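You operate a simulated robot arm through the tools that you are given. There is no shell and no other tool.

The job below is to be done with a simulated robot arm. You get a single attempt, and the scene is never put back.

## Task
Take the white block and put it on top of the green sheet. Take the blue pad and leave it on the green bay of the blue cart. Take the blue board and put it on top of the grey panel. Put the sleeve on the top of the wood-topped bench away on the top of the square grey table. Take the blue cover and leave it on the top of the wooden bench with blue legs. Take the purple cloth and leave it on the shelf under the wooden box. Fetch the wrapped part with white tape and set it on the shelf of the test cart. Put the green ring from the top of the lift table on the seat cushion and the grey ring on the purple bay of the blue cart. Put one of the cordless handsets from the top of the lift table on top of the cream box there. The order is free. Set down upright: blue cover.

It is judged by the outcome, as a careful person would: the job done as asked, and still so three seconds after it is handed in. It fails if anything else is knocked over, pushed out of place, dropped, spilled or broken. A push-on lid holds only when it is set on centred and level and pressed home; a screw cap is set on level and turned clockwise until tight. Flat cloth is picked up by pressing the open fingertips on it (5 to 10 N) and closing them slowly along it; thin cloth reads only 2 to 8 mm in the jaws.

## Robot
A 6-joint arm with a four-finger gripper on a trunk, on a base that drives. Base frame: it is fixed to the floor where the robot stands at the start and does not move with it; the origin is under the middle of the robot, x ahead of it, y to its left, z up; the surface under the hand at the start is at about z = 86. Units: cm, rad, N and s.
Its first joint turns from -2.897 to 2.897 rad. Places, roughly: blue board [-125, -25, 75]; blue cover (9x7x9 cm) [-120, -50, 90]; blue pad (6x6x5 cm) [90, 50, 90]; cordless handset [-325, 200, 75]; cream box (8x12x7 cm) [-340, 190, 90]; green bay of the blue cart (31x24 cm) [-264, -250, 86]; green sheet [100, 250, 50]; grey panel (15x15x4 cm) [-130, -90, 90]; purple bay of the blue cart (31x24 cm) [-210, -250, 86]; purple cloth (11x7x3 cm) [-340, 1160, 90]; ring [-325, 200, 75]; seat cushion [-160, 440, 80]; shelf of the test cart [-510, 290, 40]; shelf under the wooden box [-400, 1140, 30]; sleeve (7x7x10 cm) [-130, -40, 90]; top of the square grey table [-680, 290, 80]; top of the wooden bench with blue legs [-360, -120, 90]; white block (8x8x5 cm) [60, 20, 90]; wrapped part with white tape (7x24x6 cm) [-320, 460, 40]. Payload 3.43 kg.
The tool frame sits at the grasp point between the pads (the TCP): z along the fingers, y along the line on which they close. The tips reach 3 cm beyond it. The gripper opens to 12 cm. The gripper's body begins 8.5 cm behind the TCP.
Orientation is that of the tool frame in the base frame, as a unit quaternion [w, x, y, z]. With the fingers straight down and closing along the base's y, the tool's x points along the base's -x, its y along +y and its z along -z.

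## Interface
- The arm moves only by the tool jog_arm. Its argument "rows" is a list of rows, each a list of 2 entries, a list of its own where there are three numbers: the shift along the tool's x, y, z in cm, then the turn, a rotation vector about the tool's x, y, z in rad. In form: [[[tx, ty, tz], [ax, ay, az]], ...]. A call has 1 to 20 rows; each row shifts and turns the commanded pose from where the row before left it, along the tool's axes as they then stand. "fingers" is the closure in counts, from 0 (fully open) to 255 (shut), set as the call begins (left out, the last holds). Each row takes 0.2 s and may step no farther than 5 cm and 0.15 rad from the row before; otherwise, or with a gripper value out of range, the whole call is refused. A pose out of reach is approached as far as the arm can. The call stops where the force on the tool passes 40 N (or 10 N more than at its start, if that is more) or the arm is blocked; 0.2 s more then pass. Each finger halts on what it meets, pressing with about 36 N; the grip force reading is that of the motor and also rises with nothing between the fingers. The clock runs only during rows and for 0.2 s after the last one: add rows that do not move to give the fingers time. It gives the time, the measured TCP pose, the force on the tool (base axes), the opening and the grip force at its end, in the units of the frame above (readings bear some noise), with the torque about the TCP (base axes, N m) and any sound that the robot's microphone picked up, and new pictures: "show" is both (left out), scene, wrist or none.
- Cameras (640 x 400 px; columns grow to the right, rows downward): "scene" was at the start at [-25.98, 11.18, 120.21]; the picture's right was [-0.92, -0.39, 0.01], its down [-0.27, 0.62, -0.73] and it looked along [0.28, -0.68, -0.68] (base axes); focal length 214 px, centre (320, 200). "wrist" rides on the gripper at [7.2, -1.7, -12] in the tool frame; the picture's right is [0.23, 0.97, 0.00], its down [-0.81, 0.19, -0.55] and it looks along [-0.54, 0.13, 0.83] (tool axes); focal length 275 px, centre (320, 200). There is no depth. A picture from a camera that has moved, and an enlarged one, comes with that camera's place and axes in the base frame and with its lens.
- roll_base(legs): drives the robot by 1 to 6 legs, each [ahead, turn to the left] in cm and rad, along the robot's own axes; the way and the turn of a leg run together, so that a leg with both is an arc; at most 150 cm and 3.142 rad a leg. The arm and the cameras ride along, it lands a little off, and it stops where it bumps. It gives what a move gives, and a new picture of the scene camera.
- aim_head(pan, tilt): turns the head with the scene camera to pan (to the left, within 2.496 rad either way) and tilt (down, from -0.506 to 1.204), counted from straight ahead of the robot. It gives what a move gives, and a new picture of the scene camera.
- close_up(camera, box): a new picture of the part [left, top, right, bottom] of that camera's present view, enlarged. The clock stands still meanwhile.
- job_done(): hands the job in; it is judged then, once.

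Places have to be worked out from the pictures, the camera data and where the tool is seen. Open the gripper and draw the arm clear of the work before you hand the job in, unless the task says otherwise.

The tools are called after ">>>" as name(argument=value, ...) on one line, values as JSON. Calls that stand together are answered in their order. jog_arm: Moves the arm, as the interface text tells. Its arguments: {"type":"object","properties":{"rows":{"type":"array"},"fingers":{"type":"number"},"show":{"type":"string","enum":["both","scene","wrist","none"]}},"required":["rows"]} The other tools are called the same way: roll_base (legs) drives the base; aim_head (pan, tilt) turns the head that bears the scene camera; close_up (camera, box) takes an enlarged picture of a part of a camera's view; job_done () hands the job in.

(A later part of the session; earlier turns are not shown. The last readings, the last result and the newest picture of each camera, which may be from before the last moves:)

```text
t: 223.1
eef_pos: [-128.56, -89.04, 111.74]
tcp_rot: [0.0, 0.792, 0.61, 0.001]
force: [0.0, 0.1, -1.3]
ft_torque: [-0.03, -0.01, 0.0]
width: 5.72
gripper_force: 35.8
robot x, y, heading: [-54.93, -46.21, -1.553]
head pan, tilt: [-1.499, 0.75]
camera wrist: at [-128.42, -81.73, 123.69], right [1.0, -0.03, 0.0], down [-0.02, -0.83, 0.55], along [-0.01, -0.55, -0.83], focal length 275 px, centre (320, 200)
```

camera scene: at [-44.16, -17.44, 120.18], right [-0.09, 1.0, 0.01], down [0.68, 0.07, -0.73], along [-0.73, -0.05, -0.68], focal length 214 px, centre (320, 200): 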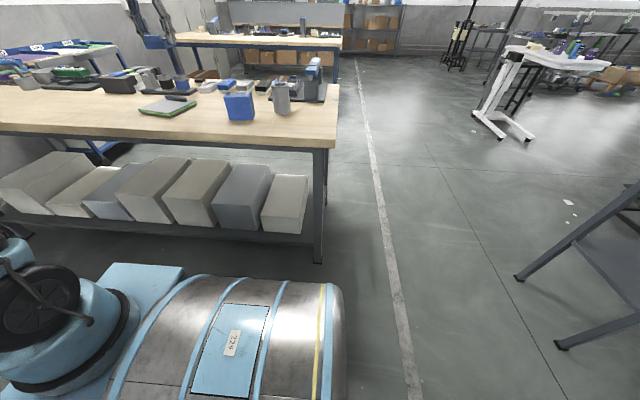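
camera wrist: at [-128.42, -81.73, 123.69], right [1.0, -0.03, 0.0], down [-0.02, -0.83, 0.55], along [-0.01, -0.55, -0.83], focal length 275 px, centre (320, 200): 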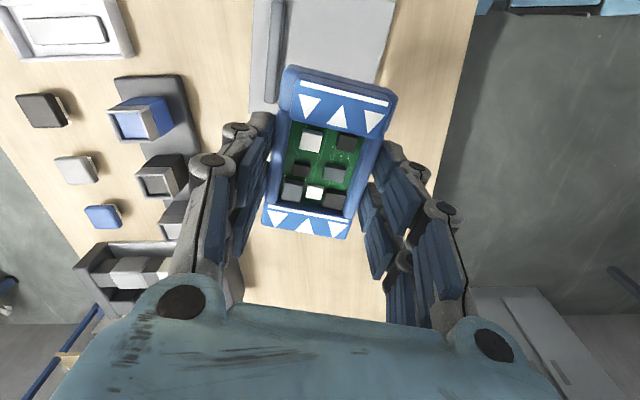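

Corner checks agree: the flat zone at this spot runs x≈-132.5 (bar) to -121.7. I'll nudge the board toward the near side and lower to ~2 cm above.

>>> jog_arm(rows=[[[-0.1, 1.6, 0], [0, 0, 0]], [[0, 0, 5], [0, 0, 0]], [[0, 0, 5], [0, 0, 0]], [[0, 0, 5], [0, 0, 0]], [[0, 0, 2.7], [0, 0, 0]], [[0, 0, 0], [0, 0, 0]]], show="both")

>>> close_up(camera="scene", box=[125, 75, 221, 135])

```text
t: 224.5
eef_pos: [-127.07, -89.42, 94.05]
tcp_rot: [0.0, 0.793, 0.61, 0.0]
force: [-0.8, 0.8, -2.0]
ft_torque: [-0.02, 0.02, -0.02]
width: 5.77
gripper_force: 35.7
robot x, y, heading: [-54.71, -46.29, -1.555]
head pan, tilt: [-1.499, 0.75]
camera scene: at [-44.18, -17.44, 120.18], right [-0.09, 1.0, 0.01], down [0.68, 0.07, -0.73], along [-0.73, -0.05, -0.68], focal length 214 px, centre (320, 200)
camera wrist: at [-126.87, -82.13, 106.0], right [1.0, -0.03, 0.0], down [-0.02, -0.83, 0.55], along [-0.01, -0.55, -0.83], focal length 275 px, centre (320, 200)
```

scene: 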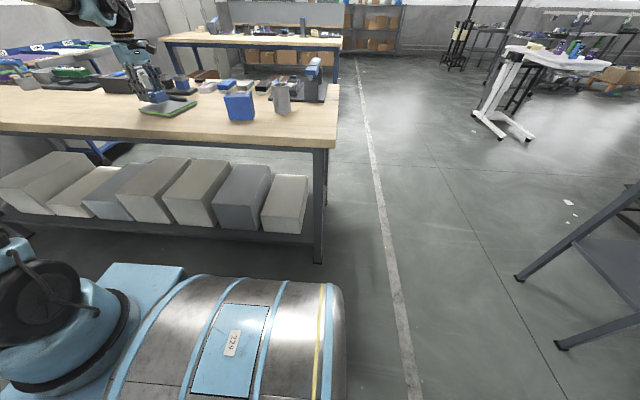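
wrist: 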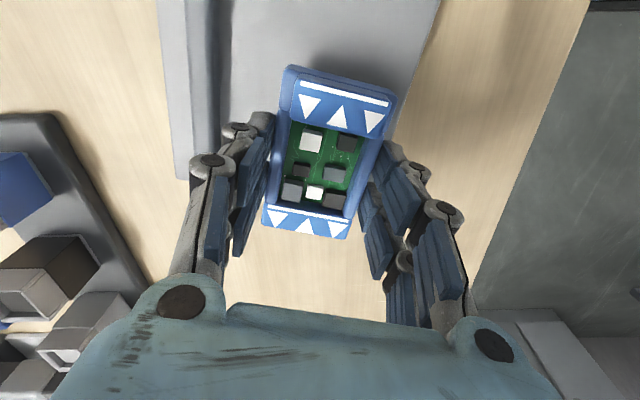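

```text
6.67 times, centred on (173, 105) of scene
camera zoom: at [-44.18, -17.44, 120.18], right [-0.09, 1.0, 0.01], down [0.68, 0.07, -0.73], along [-0.73, -0.05, -0.68], focal length 1430 px, centre (1300, 833)
```

zoom: 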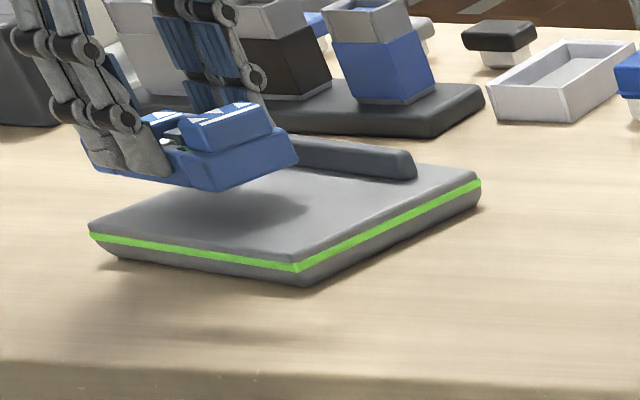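

The board hovers over the flat part; I judge it about 0.8 cm too far toward -y, so I'll trim and lower to contact in small steps.

>>> jog_arm(rows=[[[0.8, 0, 0.8], [0, 0, 0]], [[0, 0, 0.6], [0, 0, 0]], [[0, 0, 0.3], [0, 0, 0]], [[0, 0, 0], [0, 0, 0]]], show="none")

>>> close_up(camera="scene", box=[125, 75, 221, 135])

```text
t: 225.5
eef_pos: [-126.73, -88.82, 92.29]
tcp_rot: [0.001, 0.792, 0.61, 0.0]
force: [0.7, 0.3, -1.3]
ft_torque: [-0.05, -0.01, 0.01]
width: 5.71
gripper_force: 36.1
robot x, y, heading: [-54.76, -46.31, -1.55]
head pan, tilt: [-1.499, 0.75]
```

```text
6.67 times, centred on (173, 105) of scene
camera zoom: at [-44.18, -17.44, 120.18], right [-0.09, 1.0, 0.01], down [0.68, 0.07, -0.73], along [-0.73, -0.05, -0.68], focal length 1430 px, centre (1300, 833)
```

zoom: 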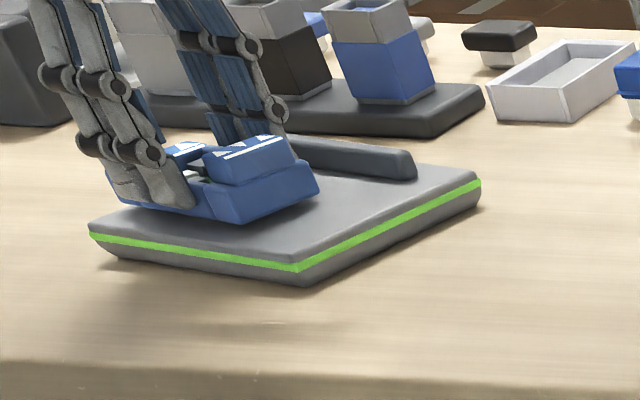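

There is no contact yet; relative to the panel in this same view the board sits ~2.5 cm too far toward its left end, so I'll slide it along by that much while still clear and then settle.

>>> jog_arm(rows=[[[0, 0, -0.5], [0, 0, 0]], [[2.4, 0.1, 0], [0, 0, 0]], [[0, 0, 0.4], [0, 0, 0]], [[0, 0, 0], [0, 0, 0]]], show="none")

>>> close_up(camera="scene", box=[125, 75, 221, 135])

```text
t: 226.5
eef_pos: [-126.12, -86.5, 92.18]
tcp_rot: [0.0, 0.793, 0.61, 0.0]
force: [-0.3, 0.0, -1.1]
ft_torque: [-0.01, 0.0, 0.03]
width: 5.76
gripper_force: 36.1
robot x, y, heading: [-54.67, -46.2, -1.553]
head pan, tilt: [-1.499, 0.75]
```

```text
6.67 times, centred on (173, 105) of scene
camera zoom: at [-44.18, -17.44, 120.18], right [-0.09, 1.0, 0.01], down [0.68, 0.07, -0.73], along [-0.73, -0.05, -0.68], focal length 1430 px, centre (1300, 833)
```

zoom: 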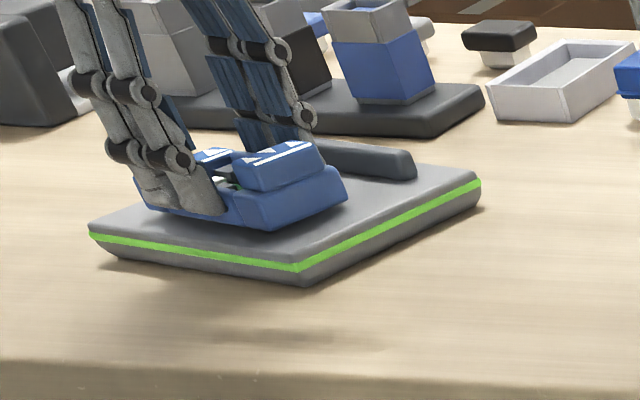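

Better centred. Lowering in small steps to contact.

>>> jog_arm(rows=[[[0, 0, 0.2], [0, 0, 0]], [[0, 0, 0.2], [0, 0, 0]], [[0, 0, 0], [0, 0, 0]]], show="none")

```text
t: 227.3
eef_pos: [-126.05, -86.57, 92.09]
tcp_rot: [0.0, 0.792, 0.61, -0.001]
force: [-0.7, -0.5, -2.2]
ft_torque: [-0.03, -0.02, -0.04]
width: 5.73
gripper_force: 35.2
robot x, y, heading: [-54.92, -46.19, -1.556]
head pan, tilt: [-1.499, 0.75]
```

>>> jog_arm(rows=[[[0, 0, 0.2], [0, 0, 0]], [[0, 0, 0.15], [0, 0, 0]], [[0, 0, 0], [0, 0, 0]]], show="none")

```text
t: 228.1
eef_pos: [-126.09, -86.58, 91.82]
tcp_rot: [0.0, 0.793, 0.609, -0.001]
force: [-6.1, 0.4, 30.5]
ft_torque: [0.04, 0.26, 0.04]
width: 5.78
gripper_force: 36.1
robot x, y, heading: [-54.74, -46.44, -1.554]
head pan, tilt: [-1.499, 0.75]
```

Contact (30 N) at z 91.8, matching the panel top. Easing off, opening slightly (to ~7.2 cm, away from the bar) and rising.

>>> jog_arm(rows=[[[0, 0, -0.15], [0, 0, 0]], [[0, 0, 0], [0, 0, 0]]], show="none")

>>> jog_arm(rows=[[[0, 0, 0], [0, 0, 0]], [[0, 0, 0], [0, 0, 0]], [[0, 0, -2], [0, 0, 0]], [[0, 0, -4], [0, 0, 0]], [[0, 0, -5], [0, 0, 0]], [[0, 0, -5], [0, 0, 0]], [[0, 0, -5], [0, 0, 0]], [[0, 0, 0], [0, 0, 0]]], fingers=104, show="wrist")

>>> close_up(camera="scene", box=[125, 75, 317, 135])

```text
t: 228.7
eef_pos: [-126.19, -86.49, 91.84]
tcp_rot: [0.0, 0.793, 0.61, 0.001]
force: [-0.5, 0.3, -2.3]
ft_torque: [-0.01, -0.01, 0.0]
width: 5.74
gripper_force: 36.4
robot x, y, heading: [-54.25, -46.65, -1.553]
head pan, tilt: [-1.499, 0.75]
```

```text
t: 230.5
eef_pos: [-126.2, -86.66, 112.8]
tcp_rot: [0.0, 0.793, 0.61, 0.0]
force: [0.1, 0.7, 0.1]
ft_torque: [-0.01, 0.01, -0.01]
width: 7.11
gripper_force: 0.0
robot x, y, heading: [-54.54, -46.13, -1.554]
head pan, tilt: [-1.499, 0.75]
camera wrist: at [-126.02, -79.38, 124.72], right [1.0, -0.03, 0.0], down [-0.02, -0.83, 0.55], along [-0.01, -0.55, -0.83], focal length 275 px, centre (320, 200)
```

wrist: 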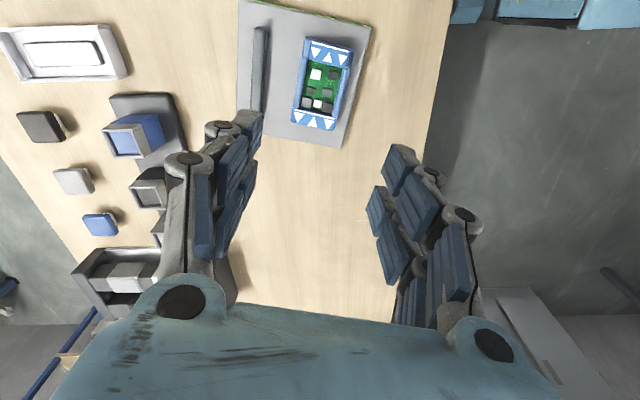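

```text
3.33 times, centred on (221, 105) of scene
camera zoom: at [-44.17, -17.44, 120.18], right [-0.09, 1.0, 0.01], down [0.68, 0.07, -0.73], along [-0.73, -0.05, -0.68], focal length 715 px, centre (650, 517)
```

zoom: 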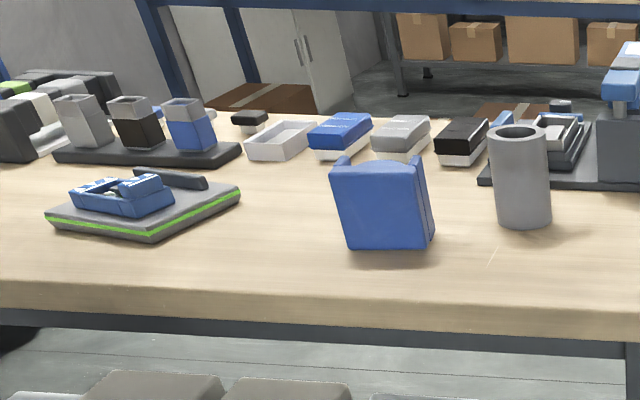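

The board lies flat on the panel, clear of its bar. Next is the blue cover, a U-shaped piece about 9 cm wide facing +x; I'll raise, go over to it and turn the jaws across its width.

>>> jog_arm(rows=[[[0, 0, -4], [0, 0, 0]], [[4.38, -1.13, 0], [0, 0, 0.143]], [[4.38, 0, 0], [0, 0, 0]], [[0, 0, 0], [0, 0, 0.143]], [[0, 0, 0], [0, 0, 0.143]], [[0, 0, 0], [0, 0, 0.143]], [[0, 0, 0], [0, 0, 0.143]], [[0, 0, 0], [0, 0, 0.143]], [[0, 0, 0], [0, 0, 0.143]], [[0, 0, 0], [0, 0, 0.142]], [[0, 0, 0], [0, 0, 0]]], fingers=0, show="none")

```text
t: 232.9
eef_pos: [-124.35, -77.84, 116.89]
tcp_rot: [0.0, 0.997, 0.083, -0.001]
force: [0.6, 1.0, -0.2]
ft_torque: [0.02, 0.0, 0.0]
width: 11.98
gripper_force: 0.0
robot x, y, heading: [-54.85, -46.17, -1.554]
head pan, tilt: [-1.499, 0.75]
```

Now moving along to above the cover to view it from the top.

>>> jog_arm(rows=[[[0.43, -4.56, 0], [0, 0, 0]], [[0.43, -4.56, 0], [0, 0, 0]], [[0.43, -4.56, 0], [0, 0, 0]], [[0.43, -4.56, 0], [0, 0, 0]], [[0.43, -4.56, 0], [0, 0, 0]], [[0, 0, 0], [0, 0, 0]]], show="wrist")

```text
t: 234.3
eef_pos: [-126.27, -55.33, 116.76]
tcp_rot: [0.0, 0.996, 0.086, 0.0]
force: [-0.4, -0.2, 1.3]
ft_torque: [-0.01, 0.0, -0.02]
width: 11.97
gripper_force: 0.1
robot x, y, heading: [-54.61, -46.49, -1.557]
head pan, tilt: [-1.499, 0.75]
camera wrist: at [-119.57, -52.44, 128.75], right [0.39, -0.92, 0.0], down [-0.77, -0.33, 0.55], along [-0.51, -0.22, -0.83], focal length 275 px, centre (320, 200)
```

wrist: 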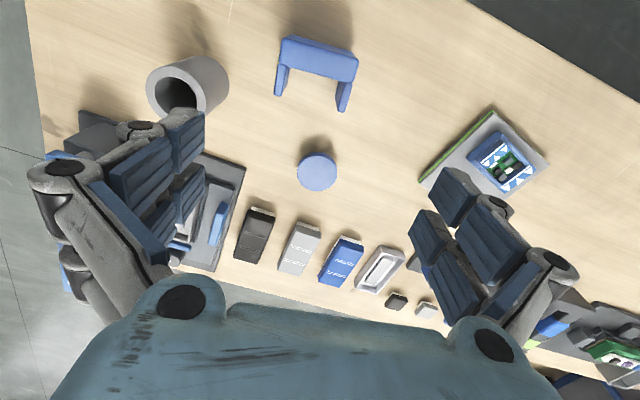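

From above the cover spans about 8.2 cm across (y≈-49.6 to -57.6) and 6 cm deep. I'll centre on (-124.8, -54.2) and lower to just above it.

>>> jog_arm(rows=[[[1.6, -0.85, 0], [0, 0, -0.02]], [[0, 0, 5], [0, 0, 0]], [[0, 0, 5], [0, 0, 0]], [[0, 0, 4], [0, 0, 0]], [[0, 0, 0], [0, 0, 0]]], show="wrist")

```text
t: 235.5
eef_pos: [-124.53, -54.12, 102.77]
tcp_rot: [0.0, 0.996, 0.094, 0.001]
force: [0.1, -0.3, 0.1]
ft_torque: [-0.01, -0.02, -0.02]
width: 11.99
gripper_force: 0.1
robot x, y, heading: [-55.16, -46.32, -1.557]
head pan, tilt: [-1.499, 0.75]
camera wrist: at [-117.99, -51.13, 114.71], right [0.41, -0.91, 0.0], down [-0.76, -0.34, 0.55], along [-0.5, -0.23, -0.83], focal length 275 px, centre (320, 200)
```

wrist: 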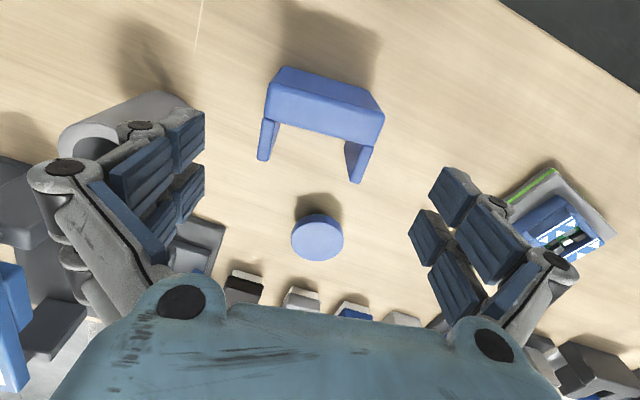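

The cover is centred between the fingers. Descending to z≈91 and closing on its side walls.

>>> jog_arm(rows=[[[0, 0, 4], [0, 0, 0]], [[0, 0, 4], [0, 0, 0]], [[0, 0, 3.8], [0, 0, 0]], [[0, 0, 0], [0, 0, 0]]], show="both")

>>> close_up(camera="scene", box=[190, 60, 310, 140])

```text
t: 236.5
eef_pos: [-124.51, -53.99, 90.94]
tcp_rot: [0.0, 0.996, 0.094, 0.0]
force: [0.0, 0.4, 0.1]
ft_torque: [-0.01, -0.02, 0.01]
width: 12.06
gripper_force: 0.1
robot x, y, heading: [-54.95, -46.1, -1.557]
head pan, tilt: [-1.499, 0.75]
camera scene: at [-44.17, -17.43, 120.18], right [-0.09, 1.0, 0.01], down [0.68, 0.07, -0.73], along [-0.73, -0.05, -0.68], focal length 214 px, centre (320, 200)
camera wrist: at [-117.88, -51.11, 102.92], right [0.41, -0.91, 0.0], down [-0.76, -0.34, 0.55], along [-0.5, -0.23, -0.83], focal length 275 px, centre (320, 200)
```

scene: 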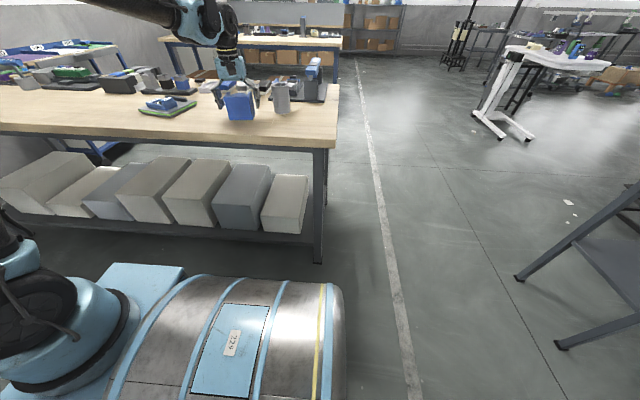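
wrist: 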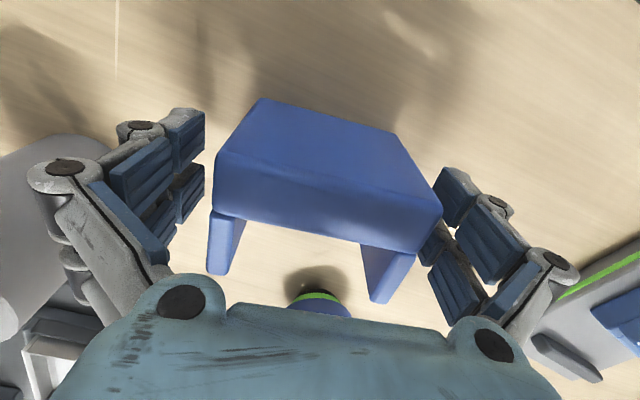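

```text
5.00 times, centred on (250, 100) of scene
camera zoom: at [-44.17, -17.43, 120.18], right [-0.09, 1.0, 0.01], down [0.68, 0.07, -0.73], along [-0.73, -0.05, -0.68], focal length 1072 px, centre (670, 700)
```

zoom: 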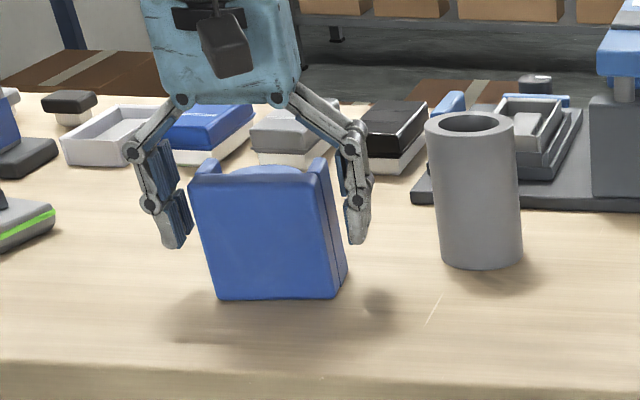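

The cover's walls lie between the fingers. Closing gently now.

>>> jog_arm(rows=[[[0, 0, 0], [0, 0, 0]], [[0, 0, 0], [0, 0, 0]], [[0, 0, 0], [0, 0, 0]], [[0, 0, 0], [0, 0, 0]]], fingers=255, show="wrist")

>>> close_up(camera="scene", box=[190, 60, 310, 140])

```text
t: 237.5
eef_pos: [-124.53, -53.98, 90.96]
tcp_rot: [0.001, 0.996, 0.094, 0.0]
force: [-1.0, -2.9, 7.8]
ft_torque: [0.05, -0.06, 0.04]
width: 8.99
gripper_force: 36.2
robot x, y, heading: [-54.83, -46.3, -1.549]
head pan, tilt: [-1.499, 0.75]
camera wrist: at [-117.86, -51.11, 102.97], right [0.41, -0.91, 0.0], down [-0.76, -0.34, 0.55], along [-0.5, -0.23, -0.83], focal length 275 px, centre (320, 200)
```

wrist: 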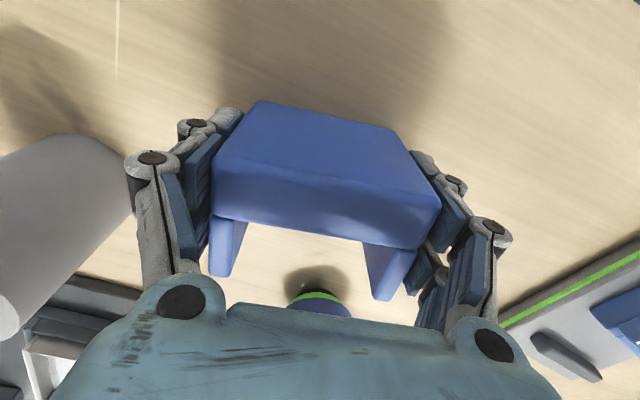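

```text
5.00 times, centred on (250, 100) of scene
camera zoom: at [-44.15, -17.43, 120.18], right [-0.09, 1.0, 0.01], down [0.68, 0.07, -0.73], along [-0.73, -0.05, -0.68], focal length 1072 px, centre (670, 700)
```

zoom: 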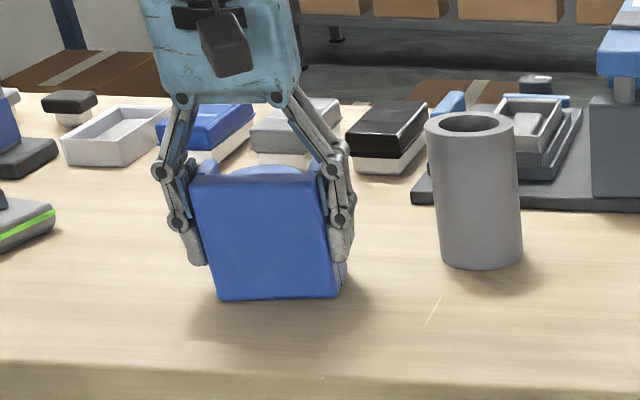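

The cover is gripped at 9.0 cm. I'll lift straight up, draw in and swing the arm back to the front for driving.

>>> jog_arm(rows=[[[0, 0, -3], [0, 0, 0]], [[0, 0, -5], [0, 0, 0]], [[0, 0, -5], [0, 0, 0]], [[0, 0, -5], [0, 0, 0]], [[0, 0, -5], [0, 0, 0]], [[0, 0, -4], [0, 0, 0]], [[4.7, 0.4, 0], [0, 0, 0]], [[4.7, 0.4, 0], [0, 0, 0]], [[4.7, 0.4, 0], [0, 0, 0]], [[4.7, 0.3, 0], [0, 0, 0]], [[0, 0, 0], [0, 0, 0]]], show="wrist")

>>> jog_arm(rows=[[[0, 4.9, 0], [0, 0, -0.093]], [[0, 4.9, 0], [0, 0, -0.093]], [[0, 4.9, 0], [0, 0, -0.093]], [[0, 4.9, 0], [0, 0, -0.093]], [[0, 4.9, 0], [0, 0, -0.093]], [[0, 4.9, 0], [0, 0, -0.093]], [[0, 4.9, 0], [0, 0, -0.093]], [[0, 4.9, 0], [0, 0, -0.093]], [[0, 4.9, 0], [0, 0, -0.093]], [[0, 4.9, 0], [0, 0, -0.093]], [[0, 4.9, 0], [0, 0, -0.093]], [[0, 4.9, 0], [0, 0, -0.093]], [[0, 4.9, 0], [0, 0, -0.093]], [[0, 4.9, 0], [0, 0, -0.093]], [[0, 4.9, 0], [0, 0, -0.093]], [[0, 0, 0], [0, 0, 0]]], show="wrist")

```text
t: 239.9
eef_pos: [-105.76, -51.8, 118.14]
tcp_rot: [-0.001, 0.995, 0.095, 0.0]
force: [0.6, 1.1, -1.6]
ft_torque: [0.01, 0.04, -0.04]
width: 8.96
gripper_force: 36.2
robot x, y, heading: [-54.8, -46.48, -1.56]
head pan, tilt: [-1.499, 0.75]
camera wrist: at [-99.19, -48.85, 130.11], right [0.41, -0.91, 0.0], down [-0.76, -0.34, 0.55], along [-0.5, -0.23, -0.83], focal length 275 px, centre (320, 200)
```

wrist: 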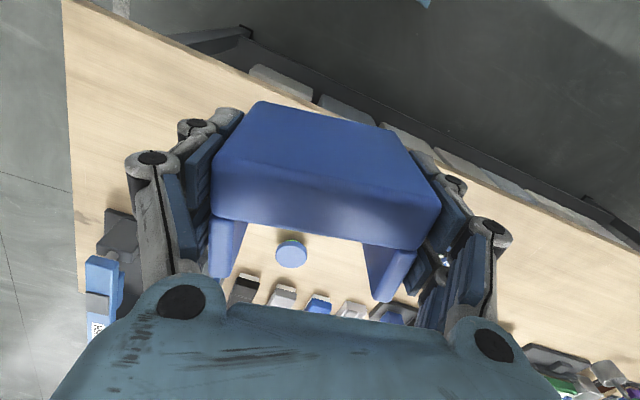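

```text
t: 243.3
eef_pos: [-55.33, -96.9, 118.04]
tcp_rot: [0.0, 0.702, 0.712, 0.0]
force: [-0.6, -0.6, -2.2]
ft_torque: [-0.03, 0.02, 0.0]
width: 8.97
gripper_force: 35.5
robot x, y, heading: [-54.97, -46.1, -1.556]
head pan, tilt: [-1.499, 0.75]
camera wrist: at [-57.25, -89.92, 129.97], right [0.97, 0.24, 0.0], down [0.2, -0.81, 0.55], along [0.13, -0.54, -0.83], focal length 275 px, centre (320, 200)
```

wrist: 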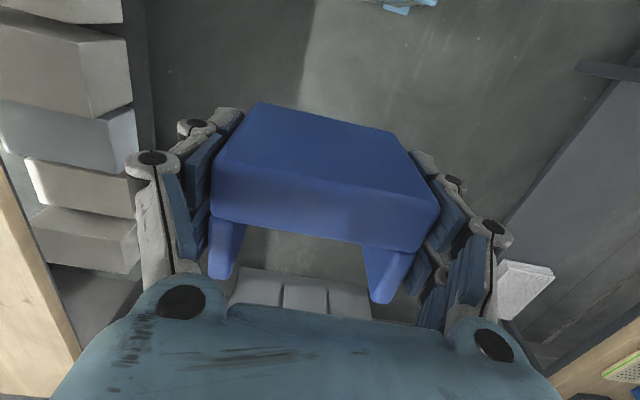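

The cover is carried in front, upright. I'll reverse up the corridor and drive west to x≈-270, then look at the blue-legged bench.

>>> roll_base(legs=[[-88, 0], [0, -1.585], [150, 0], [65, 0]])

>>> aim_head(pan=1.0, tilt=0.55)

```text
t: 262.7
eef_pos: [-318.33, 37.8, 118.01]
tcp_rot: [-0.001, 1.0, 0.018, 0.0]
force: [-0.4, -0.1, -2.1]
ft_torque: [0.05, -0.02, 0.03]
width: 8.98
gripper_force: 36.5
robot x, y, heading: [-267.86, 38.31, -3.105]
head pan, tilt: [-1.499, 0.75]
camera scene: at [-238.26, 28.41, 120.18], right [0.99, 0.11, 0.01], down [0.08, -0.68, -0.73], along [-0.07, 0.73, -0.68], focal length 214 px, centre (320, 200)
```

scene: 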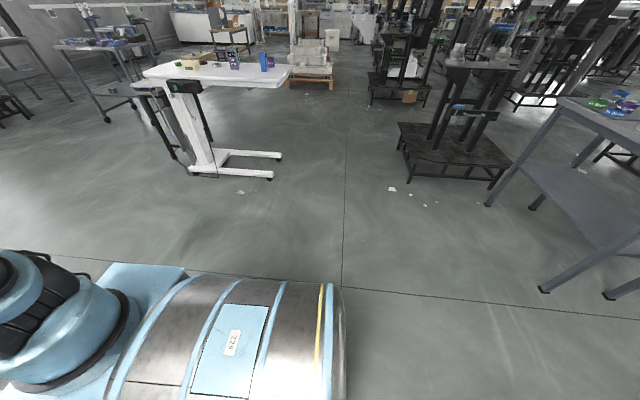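

```text
t: 265.0
eef_pos: [-317.01, 37.8, 118.5]
tcp_rot: [0.0, 1.0, 0.018, -0.006]
force: [-0.1, -0.2, -0.9]
ft_torque: [0.0, 0.03, -0.01]
width: 8.95
gripper_force: 36.0
robot x, y, heading: [-267.39, 38.42, -3.104]
head pan, tilt: [1.0, 0.55]
camera scene: at [-241.94, 12.44, 121.86], right [-0.86, 0.51, -0.01], down [0.28, 0.45, -0.85], along [-0.43, -0.73, -0.53], focal length 214 px, centre (320, 200)
```

scene: 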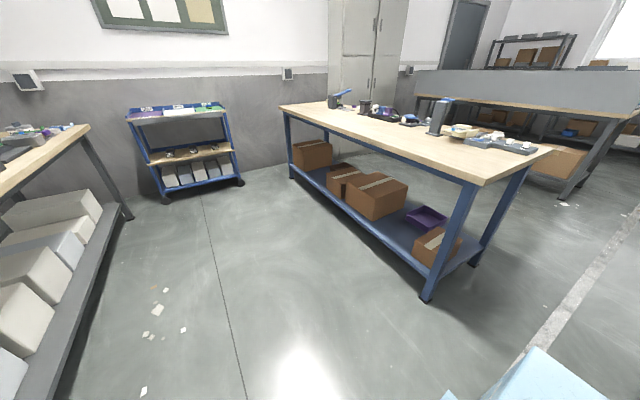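

Bench with blue legs seen: its near (east) half looks mostly free. Let me enlarge it.

>>> close_up(camera="scene", box=[260, 70, 580, 230])

```text
2.00 times, centred on (420, 150) of scene
camera zoom: at [-241.94, 12.44, 121.86], right [-0.86, 0.51, -0.01], down [0.28, 0.45, -0.85], along [-0.43, -0.73, -0.53], focal length 429 px, centre (120, 300)
```

zoom: 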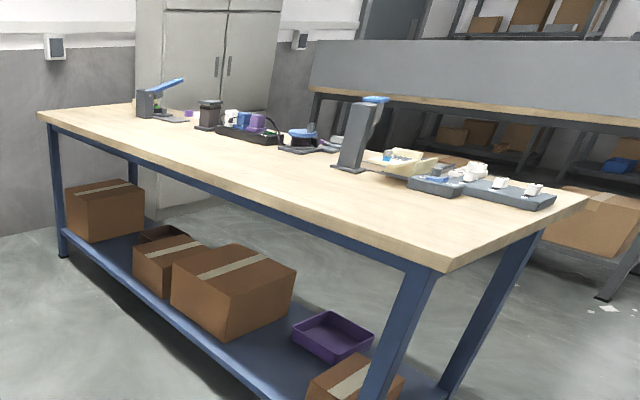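

The near half is free; I'll aim for about (-342, -75). Turning left and driving down the aisle to y≈-75.

>>> roll_base(legs=[[0, 1.535], [112, 0]])

>>> aim_head(pan=-1.5, tilt=0.7)

```text
t: 274.9
eef_pos: [-266.19, -120.7, 118.49]
tcp_rot: [0.004, 0.701, 0.714, -0.004]
force: [0.4, 0.1, -0.7]
ft_torque: [-0.03, 0.03, -0.01]
width: 8.96
gripper_force: 35.8
robot x, y, heading: [-265.55, -71.24, -1.547]
head pan, tilt: [1.0, 0.55]
camera scene: at [-239.65, -46.42, 121.86], right [-0.52, -0.85, -0.01], down [-0.45, 0.28, -0.85], along [0.73, -0.44, -0.53], focal length 214 px, centre (320, 200)
```

scene: 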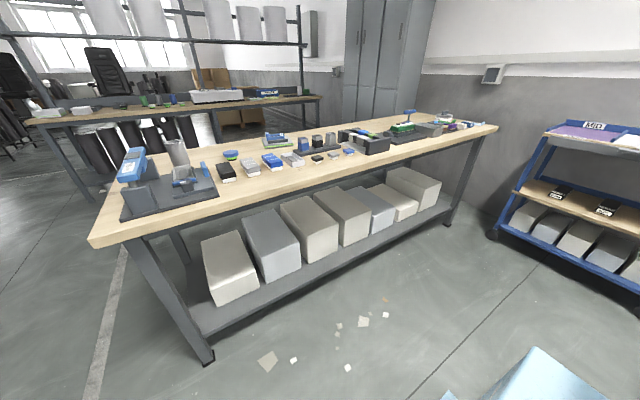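

```text
t: 277.2
eef_pos: [-266.33, -119.17, 119.19]
tcp_rot: [0.008, 0.7, 0.714, -0.009]
force: [0.4, 0.2, -1.5]
ft_torque: [-0.01, -0.03, 0.01]
width: 8.96
gripper_force: 36.3
robot x, y, heading: [-265.94, -71.34, -1.551]
head pan, tilt: [-1.499, 0.7]
camera scene: at [-255.77, -42.53, 120.6], right [-0.09, 1.0, 0.01], down [0.64, 0.07, -0.76], along [-0.76, -0.06, -0.64], focal length 214 px, centre (320, 200)
```

scene: 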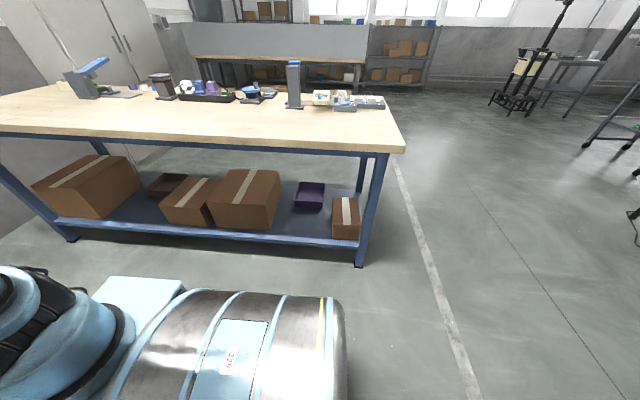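

I'm at (-266, -71). Leveling the hand and swinging the arm to the right over the bench.

>>> jog_arm(rows=[[[0, 0, 0], [0, 0.024, 0]], [[0, -4.8, 0], [0, 0, 0.098]], [[0, -4.8, 0], [0, 0, 0.098]], [[0, -4.8, 0], [0, 0, 0.098]], [[0, -4.8, 0], [0, 0, 0.098]], [[0, -4.8, 0], [0, 0, 0.098]], [[0, -4.8, 0], [0, 0, 0.098]], [[0, -4.8, 0], [0, 0, 0.098]], [[0, -4.8, 0], [0, 0, 0.098]], [[0, -4.8, 0], [0, 0, 0.098]], [[0, -4.8, 0], [0, 0, 0.098]], [[0, -4.8, 0], [0, 0, 0.098]], [[0, -4.8, 0], [0, 0, 0.098]], [[0, -4.8, 0], [0, 0, 0.098]], [[0, -4.8, 0], [0, 0, 0.098]], [[0, -4.8, 0], [0, 0, 0.098]], [[0, -4.8, 0], [0, 0, 0.08]], [[0, 0, 0], [0, 0, 0]]], show="wrist")

>>> jog_arm(rows=[[[-4.8, 0, 0], [0, 0, 0]], [[-4.8, 0, 0], [0, 0, 0]], [[-4.8, 0, 0], [0, 0, 0]], [[-4.8, 0, 0], [0, 0, 0]], [[-4.8, 0, 0], [0, 0, 0]], [[-3, 0, 0], [0, 0, 0]], [[0, 0, 0], [0, 0, 0]]], show="both")

```text
t: 281.0
eef_pos: [-318.58, -73.95, 119.04]
tcp_rot: [0.0, 1.0, 0.02, 0.0]
force: [0.5, 0.1, -1.9]
ft_torque: [-0.01, 0.02, -0.02]
width: 8.99
gripper_force: 35.8
robot x, y, heading: [-265.74, -71.18, -1.549]
head pan, tilt: [-1.499, 0.7]
camera wrist: at [-311.64, -71.94, 131.13], right [0.27, -0.96, 0.0], down [-0.8, -0.22, 0.55], along [-0.53, -0.15, -0.83], focal length 275 px, centre (320, 200)
```

wrist: 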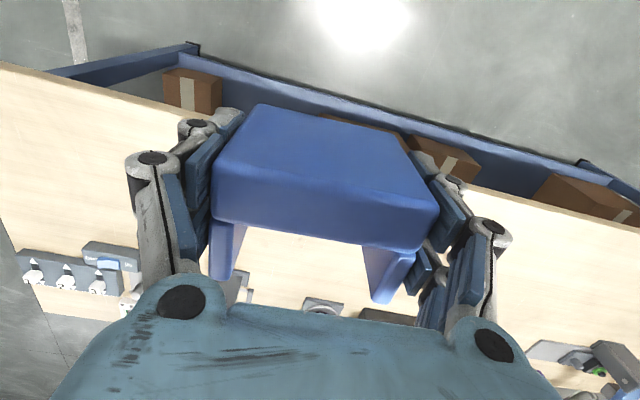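

```text
t: 282.6
eef_pos: [-344.05, -75.36, 118.11]
tcp_rot: [0.0, 1.0, 0.021, 0.0]
force: [-0.2, -0.1, -1.8]
ft_torque: [-0.04, 0.02, 0.02]
width: 8.96
gripper_force: 36.0
out of reach, approached as far as the arm can: row 6
robot x, y, heading: [-265.77, -71.52, -1.552]
head pan, tilt: [-1.499, 0.7]
camera scene: at [-255.77, -42.52, 120.6], right [-0.09, 1.0, 0.01], down [0.64, 0.07, -0.76], along [-0.76, -0.06, -0.64], focal length 214 px, centre (320, 200)
camera wrist: at [-337.15, -73.48, 130.05], right [0.27, -0.96, 0.0], down [-0.8, -0.23, 0.55], along [-0.53, -0.15, -0.83], focal length 275 px, centre (320, 200)
```

scene: 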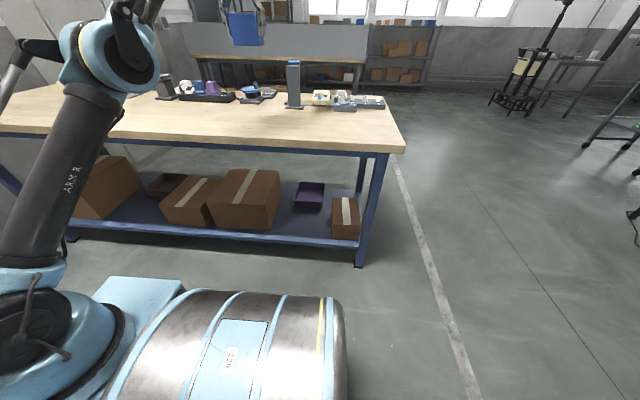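
wrist: 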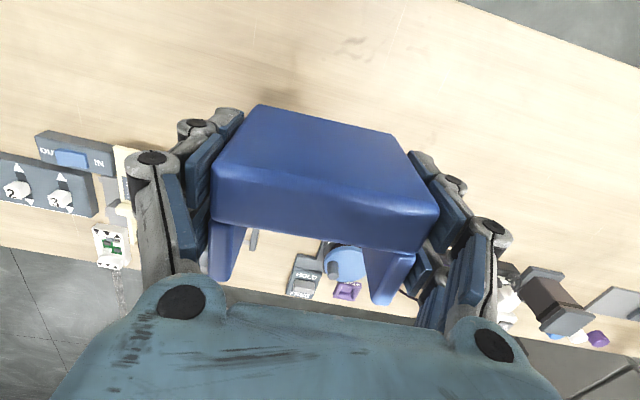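

The hand is at (-344, -75) over a clear stretch of the bench (reach limit at this height). Descending to about 97 and looking.

>>> jog_arm(rows=[[[0.5, 0, 4.5], [0, 0, 0]], [[0, 0, 5], [0, 0, 0]], [[0, 0, 5], [0, 0, 0]], [[0, 0, 4], [0, 0, 0]], [[0, 0, 0], [0, 0, 0]]], show="both")

>>> close_up(camera="scene", box=[180, 50, 340, 150])

```text
t: 283.8
eef_pos: [-343.98, -75.45, 99.7]
tcp_rot: [0.0, 1.0, 0.021, 0.0]
force: [0.5, 0.3, -1.9]
ft_torque: [-0.02, 0.05, -0.01]
width: 8.96
gripper_force: 36.5
robot x, y, heading: [-266.0, -71.45, -1.547]
head pan, tilt: [-1.499, 0.7]
camera scene: at [-255.78, -42.52, 120.6], right [-0.09, 1.0, 0.01], down [0.64, 0.07, -0.76], along [-0.76, -0.06, -0.64], focal length 214 px, centre (320, 200)
camera wrist: at [-337.02, -73.39, 111.65], right [0.27, -0.96, 0.0], down [-0.8, -0.23, 0.55], along [-0.53, -0.15, -0.83], focal length 275 px, centre (320, 200)
```

scene: 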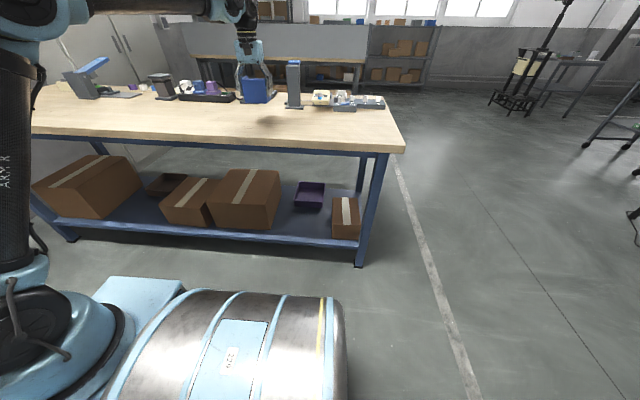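
wrist: 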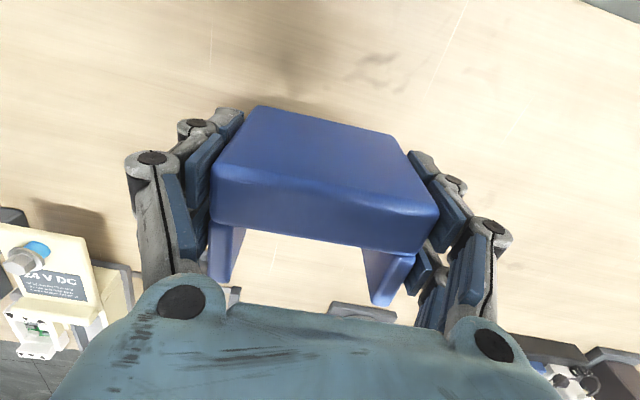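

```text
4.00 times, centred on (260, 100) of scene
camera zoom: at [-255.78, -42.52, 120.6], right [-0.09, 1.0, 0.01], down [0.64, 0.07, -0.76], along [-0.76, -0.06, -0.64], focal length 858 px, centre (560, 600)
```

zoom: 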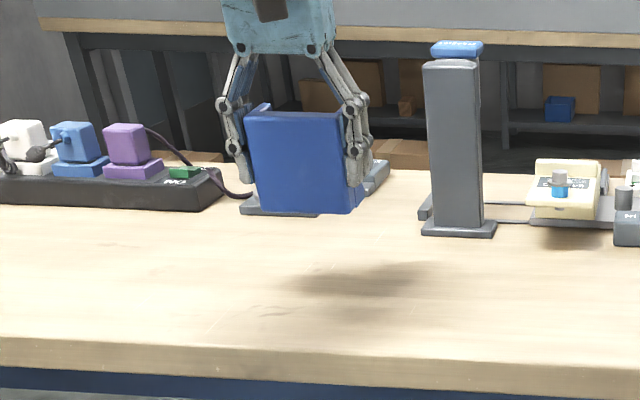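

The cover hangs above bare bench top. Lowering further toward the surface.

>>> jog_arm(rows=[[[0, 0, 3], [0, 0, 0]], [[0, 0, 2], [0, 0, 0]], [[0, 0, 1], [0, 0, 0]], [[0, 0, 0.5], [0, 0, 0]], [[0, 0, 0], [0, 0, 0]]], show="none")

>>> close_up(camera="scene", box=[180, 50, 340, 150])

```text
t: 285.0
eef_pos: [-344.1, -75.34, 93.18]
tcp_rot: [0.0, 1.0, 0.02, 0.0]
force: [-0.1, -0.3, -1.4]
ft_torque: [-0.01, -0.01, 0.02]
width: 8.98
gripper_force: 35.5
robot x, y, heading: [-265.67, -71.2, -1.549]
head pan, tilt: [-1.499, 0.7]
```

```text
4.00 times, centred on (260, 100) of scene
camera zoom: at [-255.78, -42.52, 120.6], right [-0.09, 1.0, 0.01], down [0.64, 0.07, -0.76], along [-0.76, -0.06, -0.64], focal length 858 px, centre (560, 600)
```

zoom: 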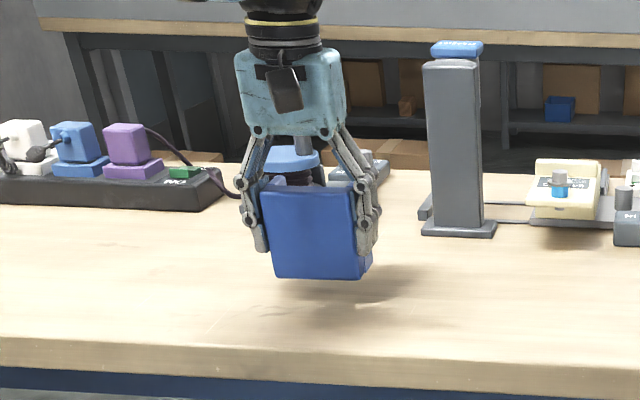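

>>> jog_arm(rows=[[[0, 0, 0.5], [0, 0, 0]], [[0, 0, 0.4], [0, 0, 0]], [[0, 0, 0.3], [0, 0, 0]], [[0, 0, 0.2], [0, 0, 0]], [[0, 0, 0], [0, 0, 0]]], show="none")

```text
t: 286.2
eef_pos: [-344.01, -75.23, 91.83]
tcp_rot: [-0.001, 1.0, 0.021, -0.001]
force: [-0.2, -0.2, -1.5]
ft_torque: [-0.01, -0.01, -0.01]
width: 8.98
gripper_force: 35.6
robot x, y, heading: [-265.95, -71.38, -1.549]
head pan, tilt: [-1.499, 0.7]
```

Not touching yet at 91.8; continuing in small steps.

>>> jog_arm(rows=[[[0, 0, 0.3], [0, 0, 0]], [[0, 0, 0.2], [0, 0, 0]], [[0, 0, 0.2], [0, 0, 0]], [[0, 0, 0], [0, 0, 0]]], show="none")

```text
t: 287.2
eef_pos: [-344.19, -75.13, 91.2]
tcp_rot: [-0.001, 1.0, 0.021, 0.0]
force: [0.1, -0.2, -1.6]
ft_torque: [0.03, 0.02, 0.01]
width: 8.98
gripper_force: 35.8
robot x, y, heading: [-265.56, -71.04, -1.548]
head pan, tilt: [-1.499, 0.7]
```

>>> jog_arm(rows=[[[0, 0, 0.15], [0, 0, 0]], [[0, 0, 0.15], [0, 0, 0]], [[0, 0, 0], [0, 0, 0]]], show="none")

```text
t: 288.0
eef_pos: [-344.1, -75.2, 90.92]
tcp_rot: [0.0, 1.0, 0.021, -0.001]
force: [0.0, -0.3, -1.5]
ft_torque: [-0.01, 0.03, 0.01]
width: 8.96
gripper_force: 35.4
robot x, y, heading: [-265.59, -71.48, -1.546]
head pan, tilt: [-1.499, 0.7]
```

>>> jog_arm(rows=[[[0, 0, 0.15], [0, 0, 0]], [[0, 0, 0.15], [0, 0, 0]], [[0, 0, 0.1], [0, 0, 0]], [[0, 0, 0], [0, 0, 0]]], show="none")

>>> close_up(camera="scene", box=[200, 70, 320, 145])

```text
t: 289.0
eef_pos: [-344.03, -75.22, 90.63]
tcp_rot: [0.0, 1.0, 0.021, -0.001]
force: [1.3, 5.2, 25.4]
ft_torque: [0.21, 0.03, -0.02]
width: 9.0
gripper_force: 36.1
robot x, y, heading: [-265.93, -71.26, -1.548]
head pan, tilt: [-1.499, 0.7]
```

```text
5.33 times, centred on (260, 108) of scene
camera zoom: at [-255.7, -42.5, 120.59], right [-0.09, 1.0, 0.01], down [0.64, 0.07, -0.76], along [-0.76, -0.06, -0.64], focal length 1144 px, centre (640, 693)
```

zoom: 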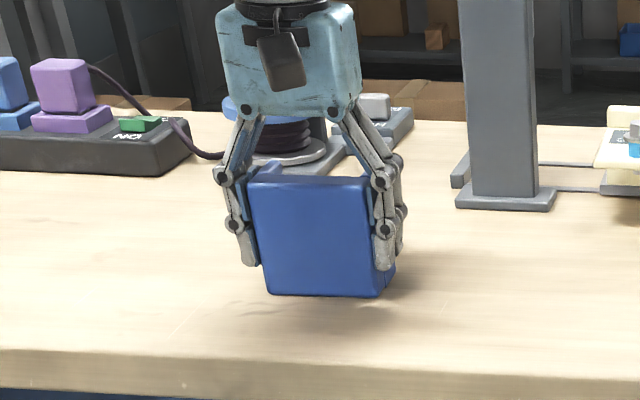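

Contact at 90.6 (25 N). Easing off and releasing, then rising straight up.

>>> jog_arm(rows=[[[0, 0, -0.12], [0, 0, 0]], [[0, 0, 0], [0, 0, 0]]], show="none")

>>> jog_arm(rows=[[[0, 0, 0], [0, 0, 0]], [[0, 0, 0], [0, 0, 0]], [[0, 0, -1], [0, 0, 0]], [[0, 0, -3], [0, 0, 0]], [[0, 0, -5], [0, 0, 0]], [[0, 0, -5], [0, 0, 0]], [[0, 0, -5], [0, 0, 0]], [[4, 0, -3], [0, 0, 0]], [[0, 0, 0], [0, 0, 0]]], fingers=0, show="both")

>>> close_up(camera="scene", box=[200, 70, 320, 145])

```text
t: 289.6
eef_pos: [-344.05, -75.26, 90.57]
tcp_rot: [0.0, 1.0, 0.02, -0.001]
force: [0.3, 0.2, 0.1]
ft_torque: [0.1, -0.05, -0.03]
width: 8.98
gripper_force: 35.9
robot x, y, heading: [-265.95, -70.96, -1.547]
head pan, tilt: [-1.499, 0.7]
```

```text
t: 291.6
eef_pos: [-339.99, -74.99, 112.58]
tcp_rot: [-0.001, 1.0, 0.021, 0.0]
force: [0.4, -0.3, -0.3]
ft_torque: [0.01, -0.02, 0.01]
width: 11.99
gripper_force: 0.1
robot x, y, heading: [-265.65, -71.16, -1.546]
head pan, tilt: [-1.499, 0.7]
camera scene: at [-255.78, -42.52, 120.6], right [-0.09, 1.0, 0.01], down [0.64, 0.07, -0.76], along [-0.76, -0.06, -0.64], focal length 214 px, centre (320, 200)
camera wrist: at [-333.1, -73.11, 124.53], right [0.27, -0.96, 0.0], down [-0.8, -0.22, 0.55], along [-0.53, -0.15, -0.83], focal length 275 px, centre (320, 200)
```

scene: 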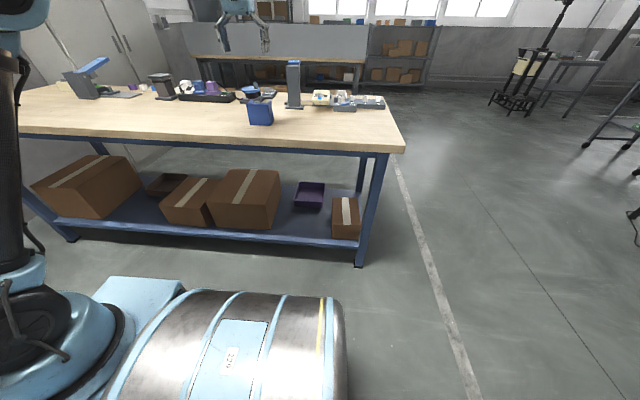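
wrist: 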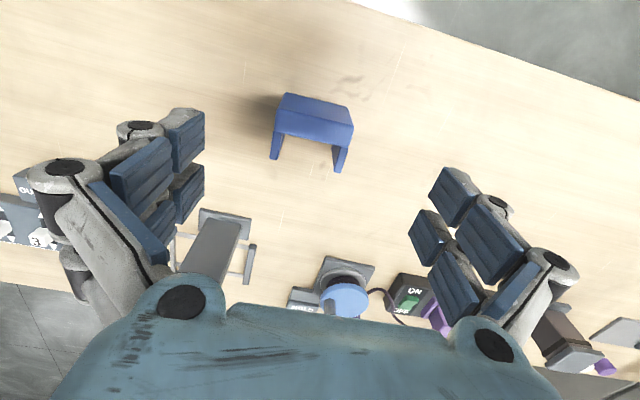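

```text
5.33 times, centred on (260, 108) of scene
camera zoom: at [-255.78, -42.52, 120.6], right [-0.09, 1.0, 0.01], down [0.64, 0.07, -0.76], along [-0.76, -0.06, -0.64], focal length 1144 px, centre (640, 693)
```

zoom: 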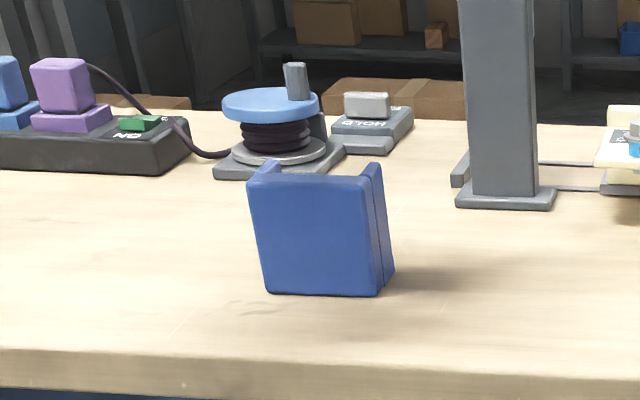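

The cover stands upright on the blue-legged bench. Now I'll fold the arm back to the front and go to the north end of the wood-topped bench for the sleeve.

>>> jog_arm(rows=[[[4.8, 0, -4], [0, 0, 0]], [[4.8, 0, 0], [0, 0, 0]], [[4.8, 0, 0], [0, 0, 0]], [[4.8, 0, 0], [0, 0, 0]], [[2.5, 0, 0], [0, 0, 0]], [[0, 0, 0], [0, 0, 0]]], show="none")

>>> jog_arm(rows=[[[0, 4.9, 0], [0, 0, -0.098]], [[0, 4.9, 0], [0, 0, -0.098]], [[0, 4.9, 0], [0, 0, -0.098]], [[0, 4.9, 0], [0, 0, -0.098]], [[0, 4.9, 0], [0, 0, -0.098]], [[0, 4.9, 0], [0, 0, -0.098]], [[0, 4.9, 0], [0, 0, -0.098]], [[0, 4.9, 0], [0, 0, -0.098]], [[0, 4.9, 0], [0, 0, -0.098]], [[0, 4.9, 0], [0, 0, -0.098]], [[0, 4.9, 0], [0, 0, -0.098]], [[0, 4.9, 0], [0, 0, -0.098]], [[0, 4.9, 0], [0, 0, -0.098]], [[0, 4.9, 0], [0, 0, -0.098]], [[0, 4.9, 0], [0, 0, -0.098]], [[0, 3, 0], [0, 0, -0.07]], [[0, 0, 0], [0, 0, 0]]], show="none")

>>> roll_base(legs=[[-107, 0], [0, 1.55], [134, 0], [0, -1.571]])

>>> aim_head(pan=0.0, tilt=0.6)

```text
refused: row 1 steps farther than a row can; nothing moved
```

```text
t: 295.2
eef_pos: [-292.77, -125.37, 112.48]
tcp_rot: [0.0, 0.703, 0.711, 0.0]
force: [-0.1, -0.1, 0.9]
ft_torque: [0.03, -0.04, -0.01]
width: 12.0
gripper_force: 0.1
robot x, y, heading: [-265.48, -71.59, -1.542]
head pan, tilt: [-1.499, 0.7]
```

```text
t: 315.7
eef_pos: [-160.96, -14.08, 112.48]
tcp_rot: [-0.001, 0.685, 0.729, 0.001]
force: [0.5, -0.2, -0.1]
ft_torque: [-0.01, -0.04, -0.01]
width: 11.99
gripper_force: 0.1
robot x, y, heading: [-136.51, 41.55, -1.494]
head pan, tilt: [-1.499, 0.7]
camera scene: at [-127.58, 70.67, 120.6], right [-0.15, 0.99, 0.01], down [0.64, 0.1, -0.76], along [-0.76, -0.1, -0.64], focal length 214 px, centre (320, 200)
```

scene: 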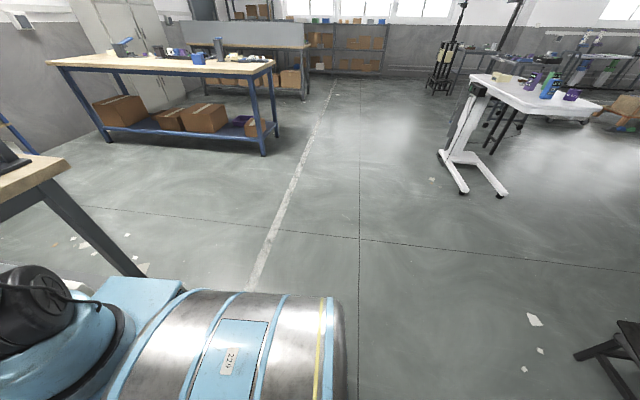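

```text
t: 317.3
eef_pos: [-160.91, -12.81, 113.33]
tcp_rot: [0.005, 0.684, 0.729, -0.004]
force: [0.4, 0.2, 0.1]
ft_torque: [-0.02, 0.02, 0.0]
width: 11.99
gripper_force: 0.0
robot x, y, heading: [-135.99, 41.06, -1.494]
head pan, tilt: [0.0, 0.6]
camera scene: at [-118.51, 63.1, 121.36], right [-1.0, -0.08, 0.0], down [-0.04, 0.57, -0.82], along [0.06, -0.82, -0.58], focal length 214 px, centre (320, 200)
```

scene: 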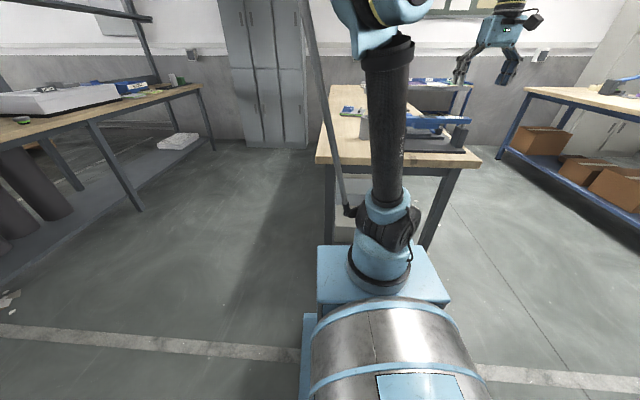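

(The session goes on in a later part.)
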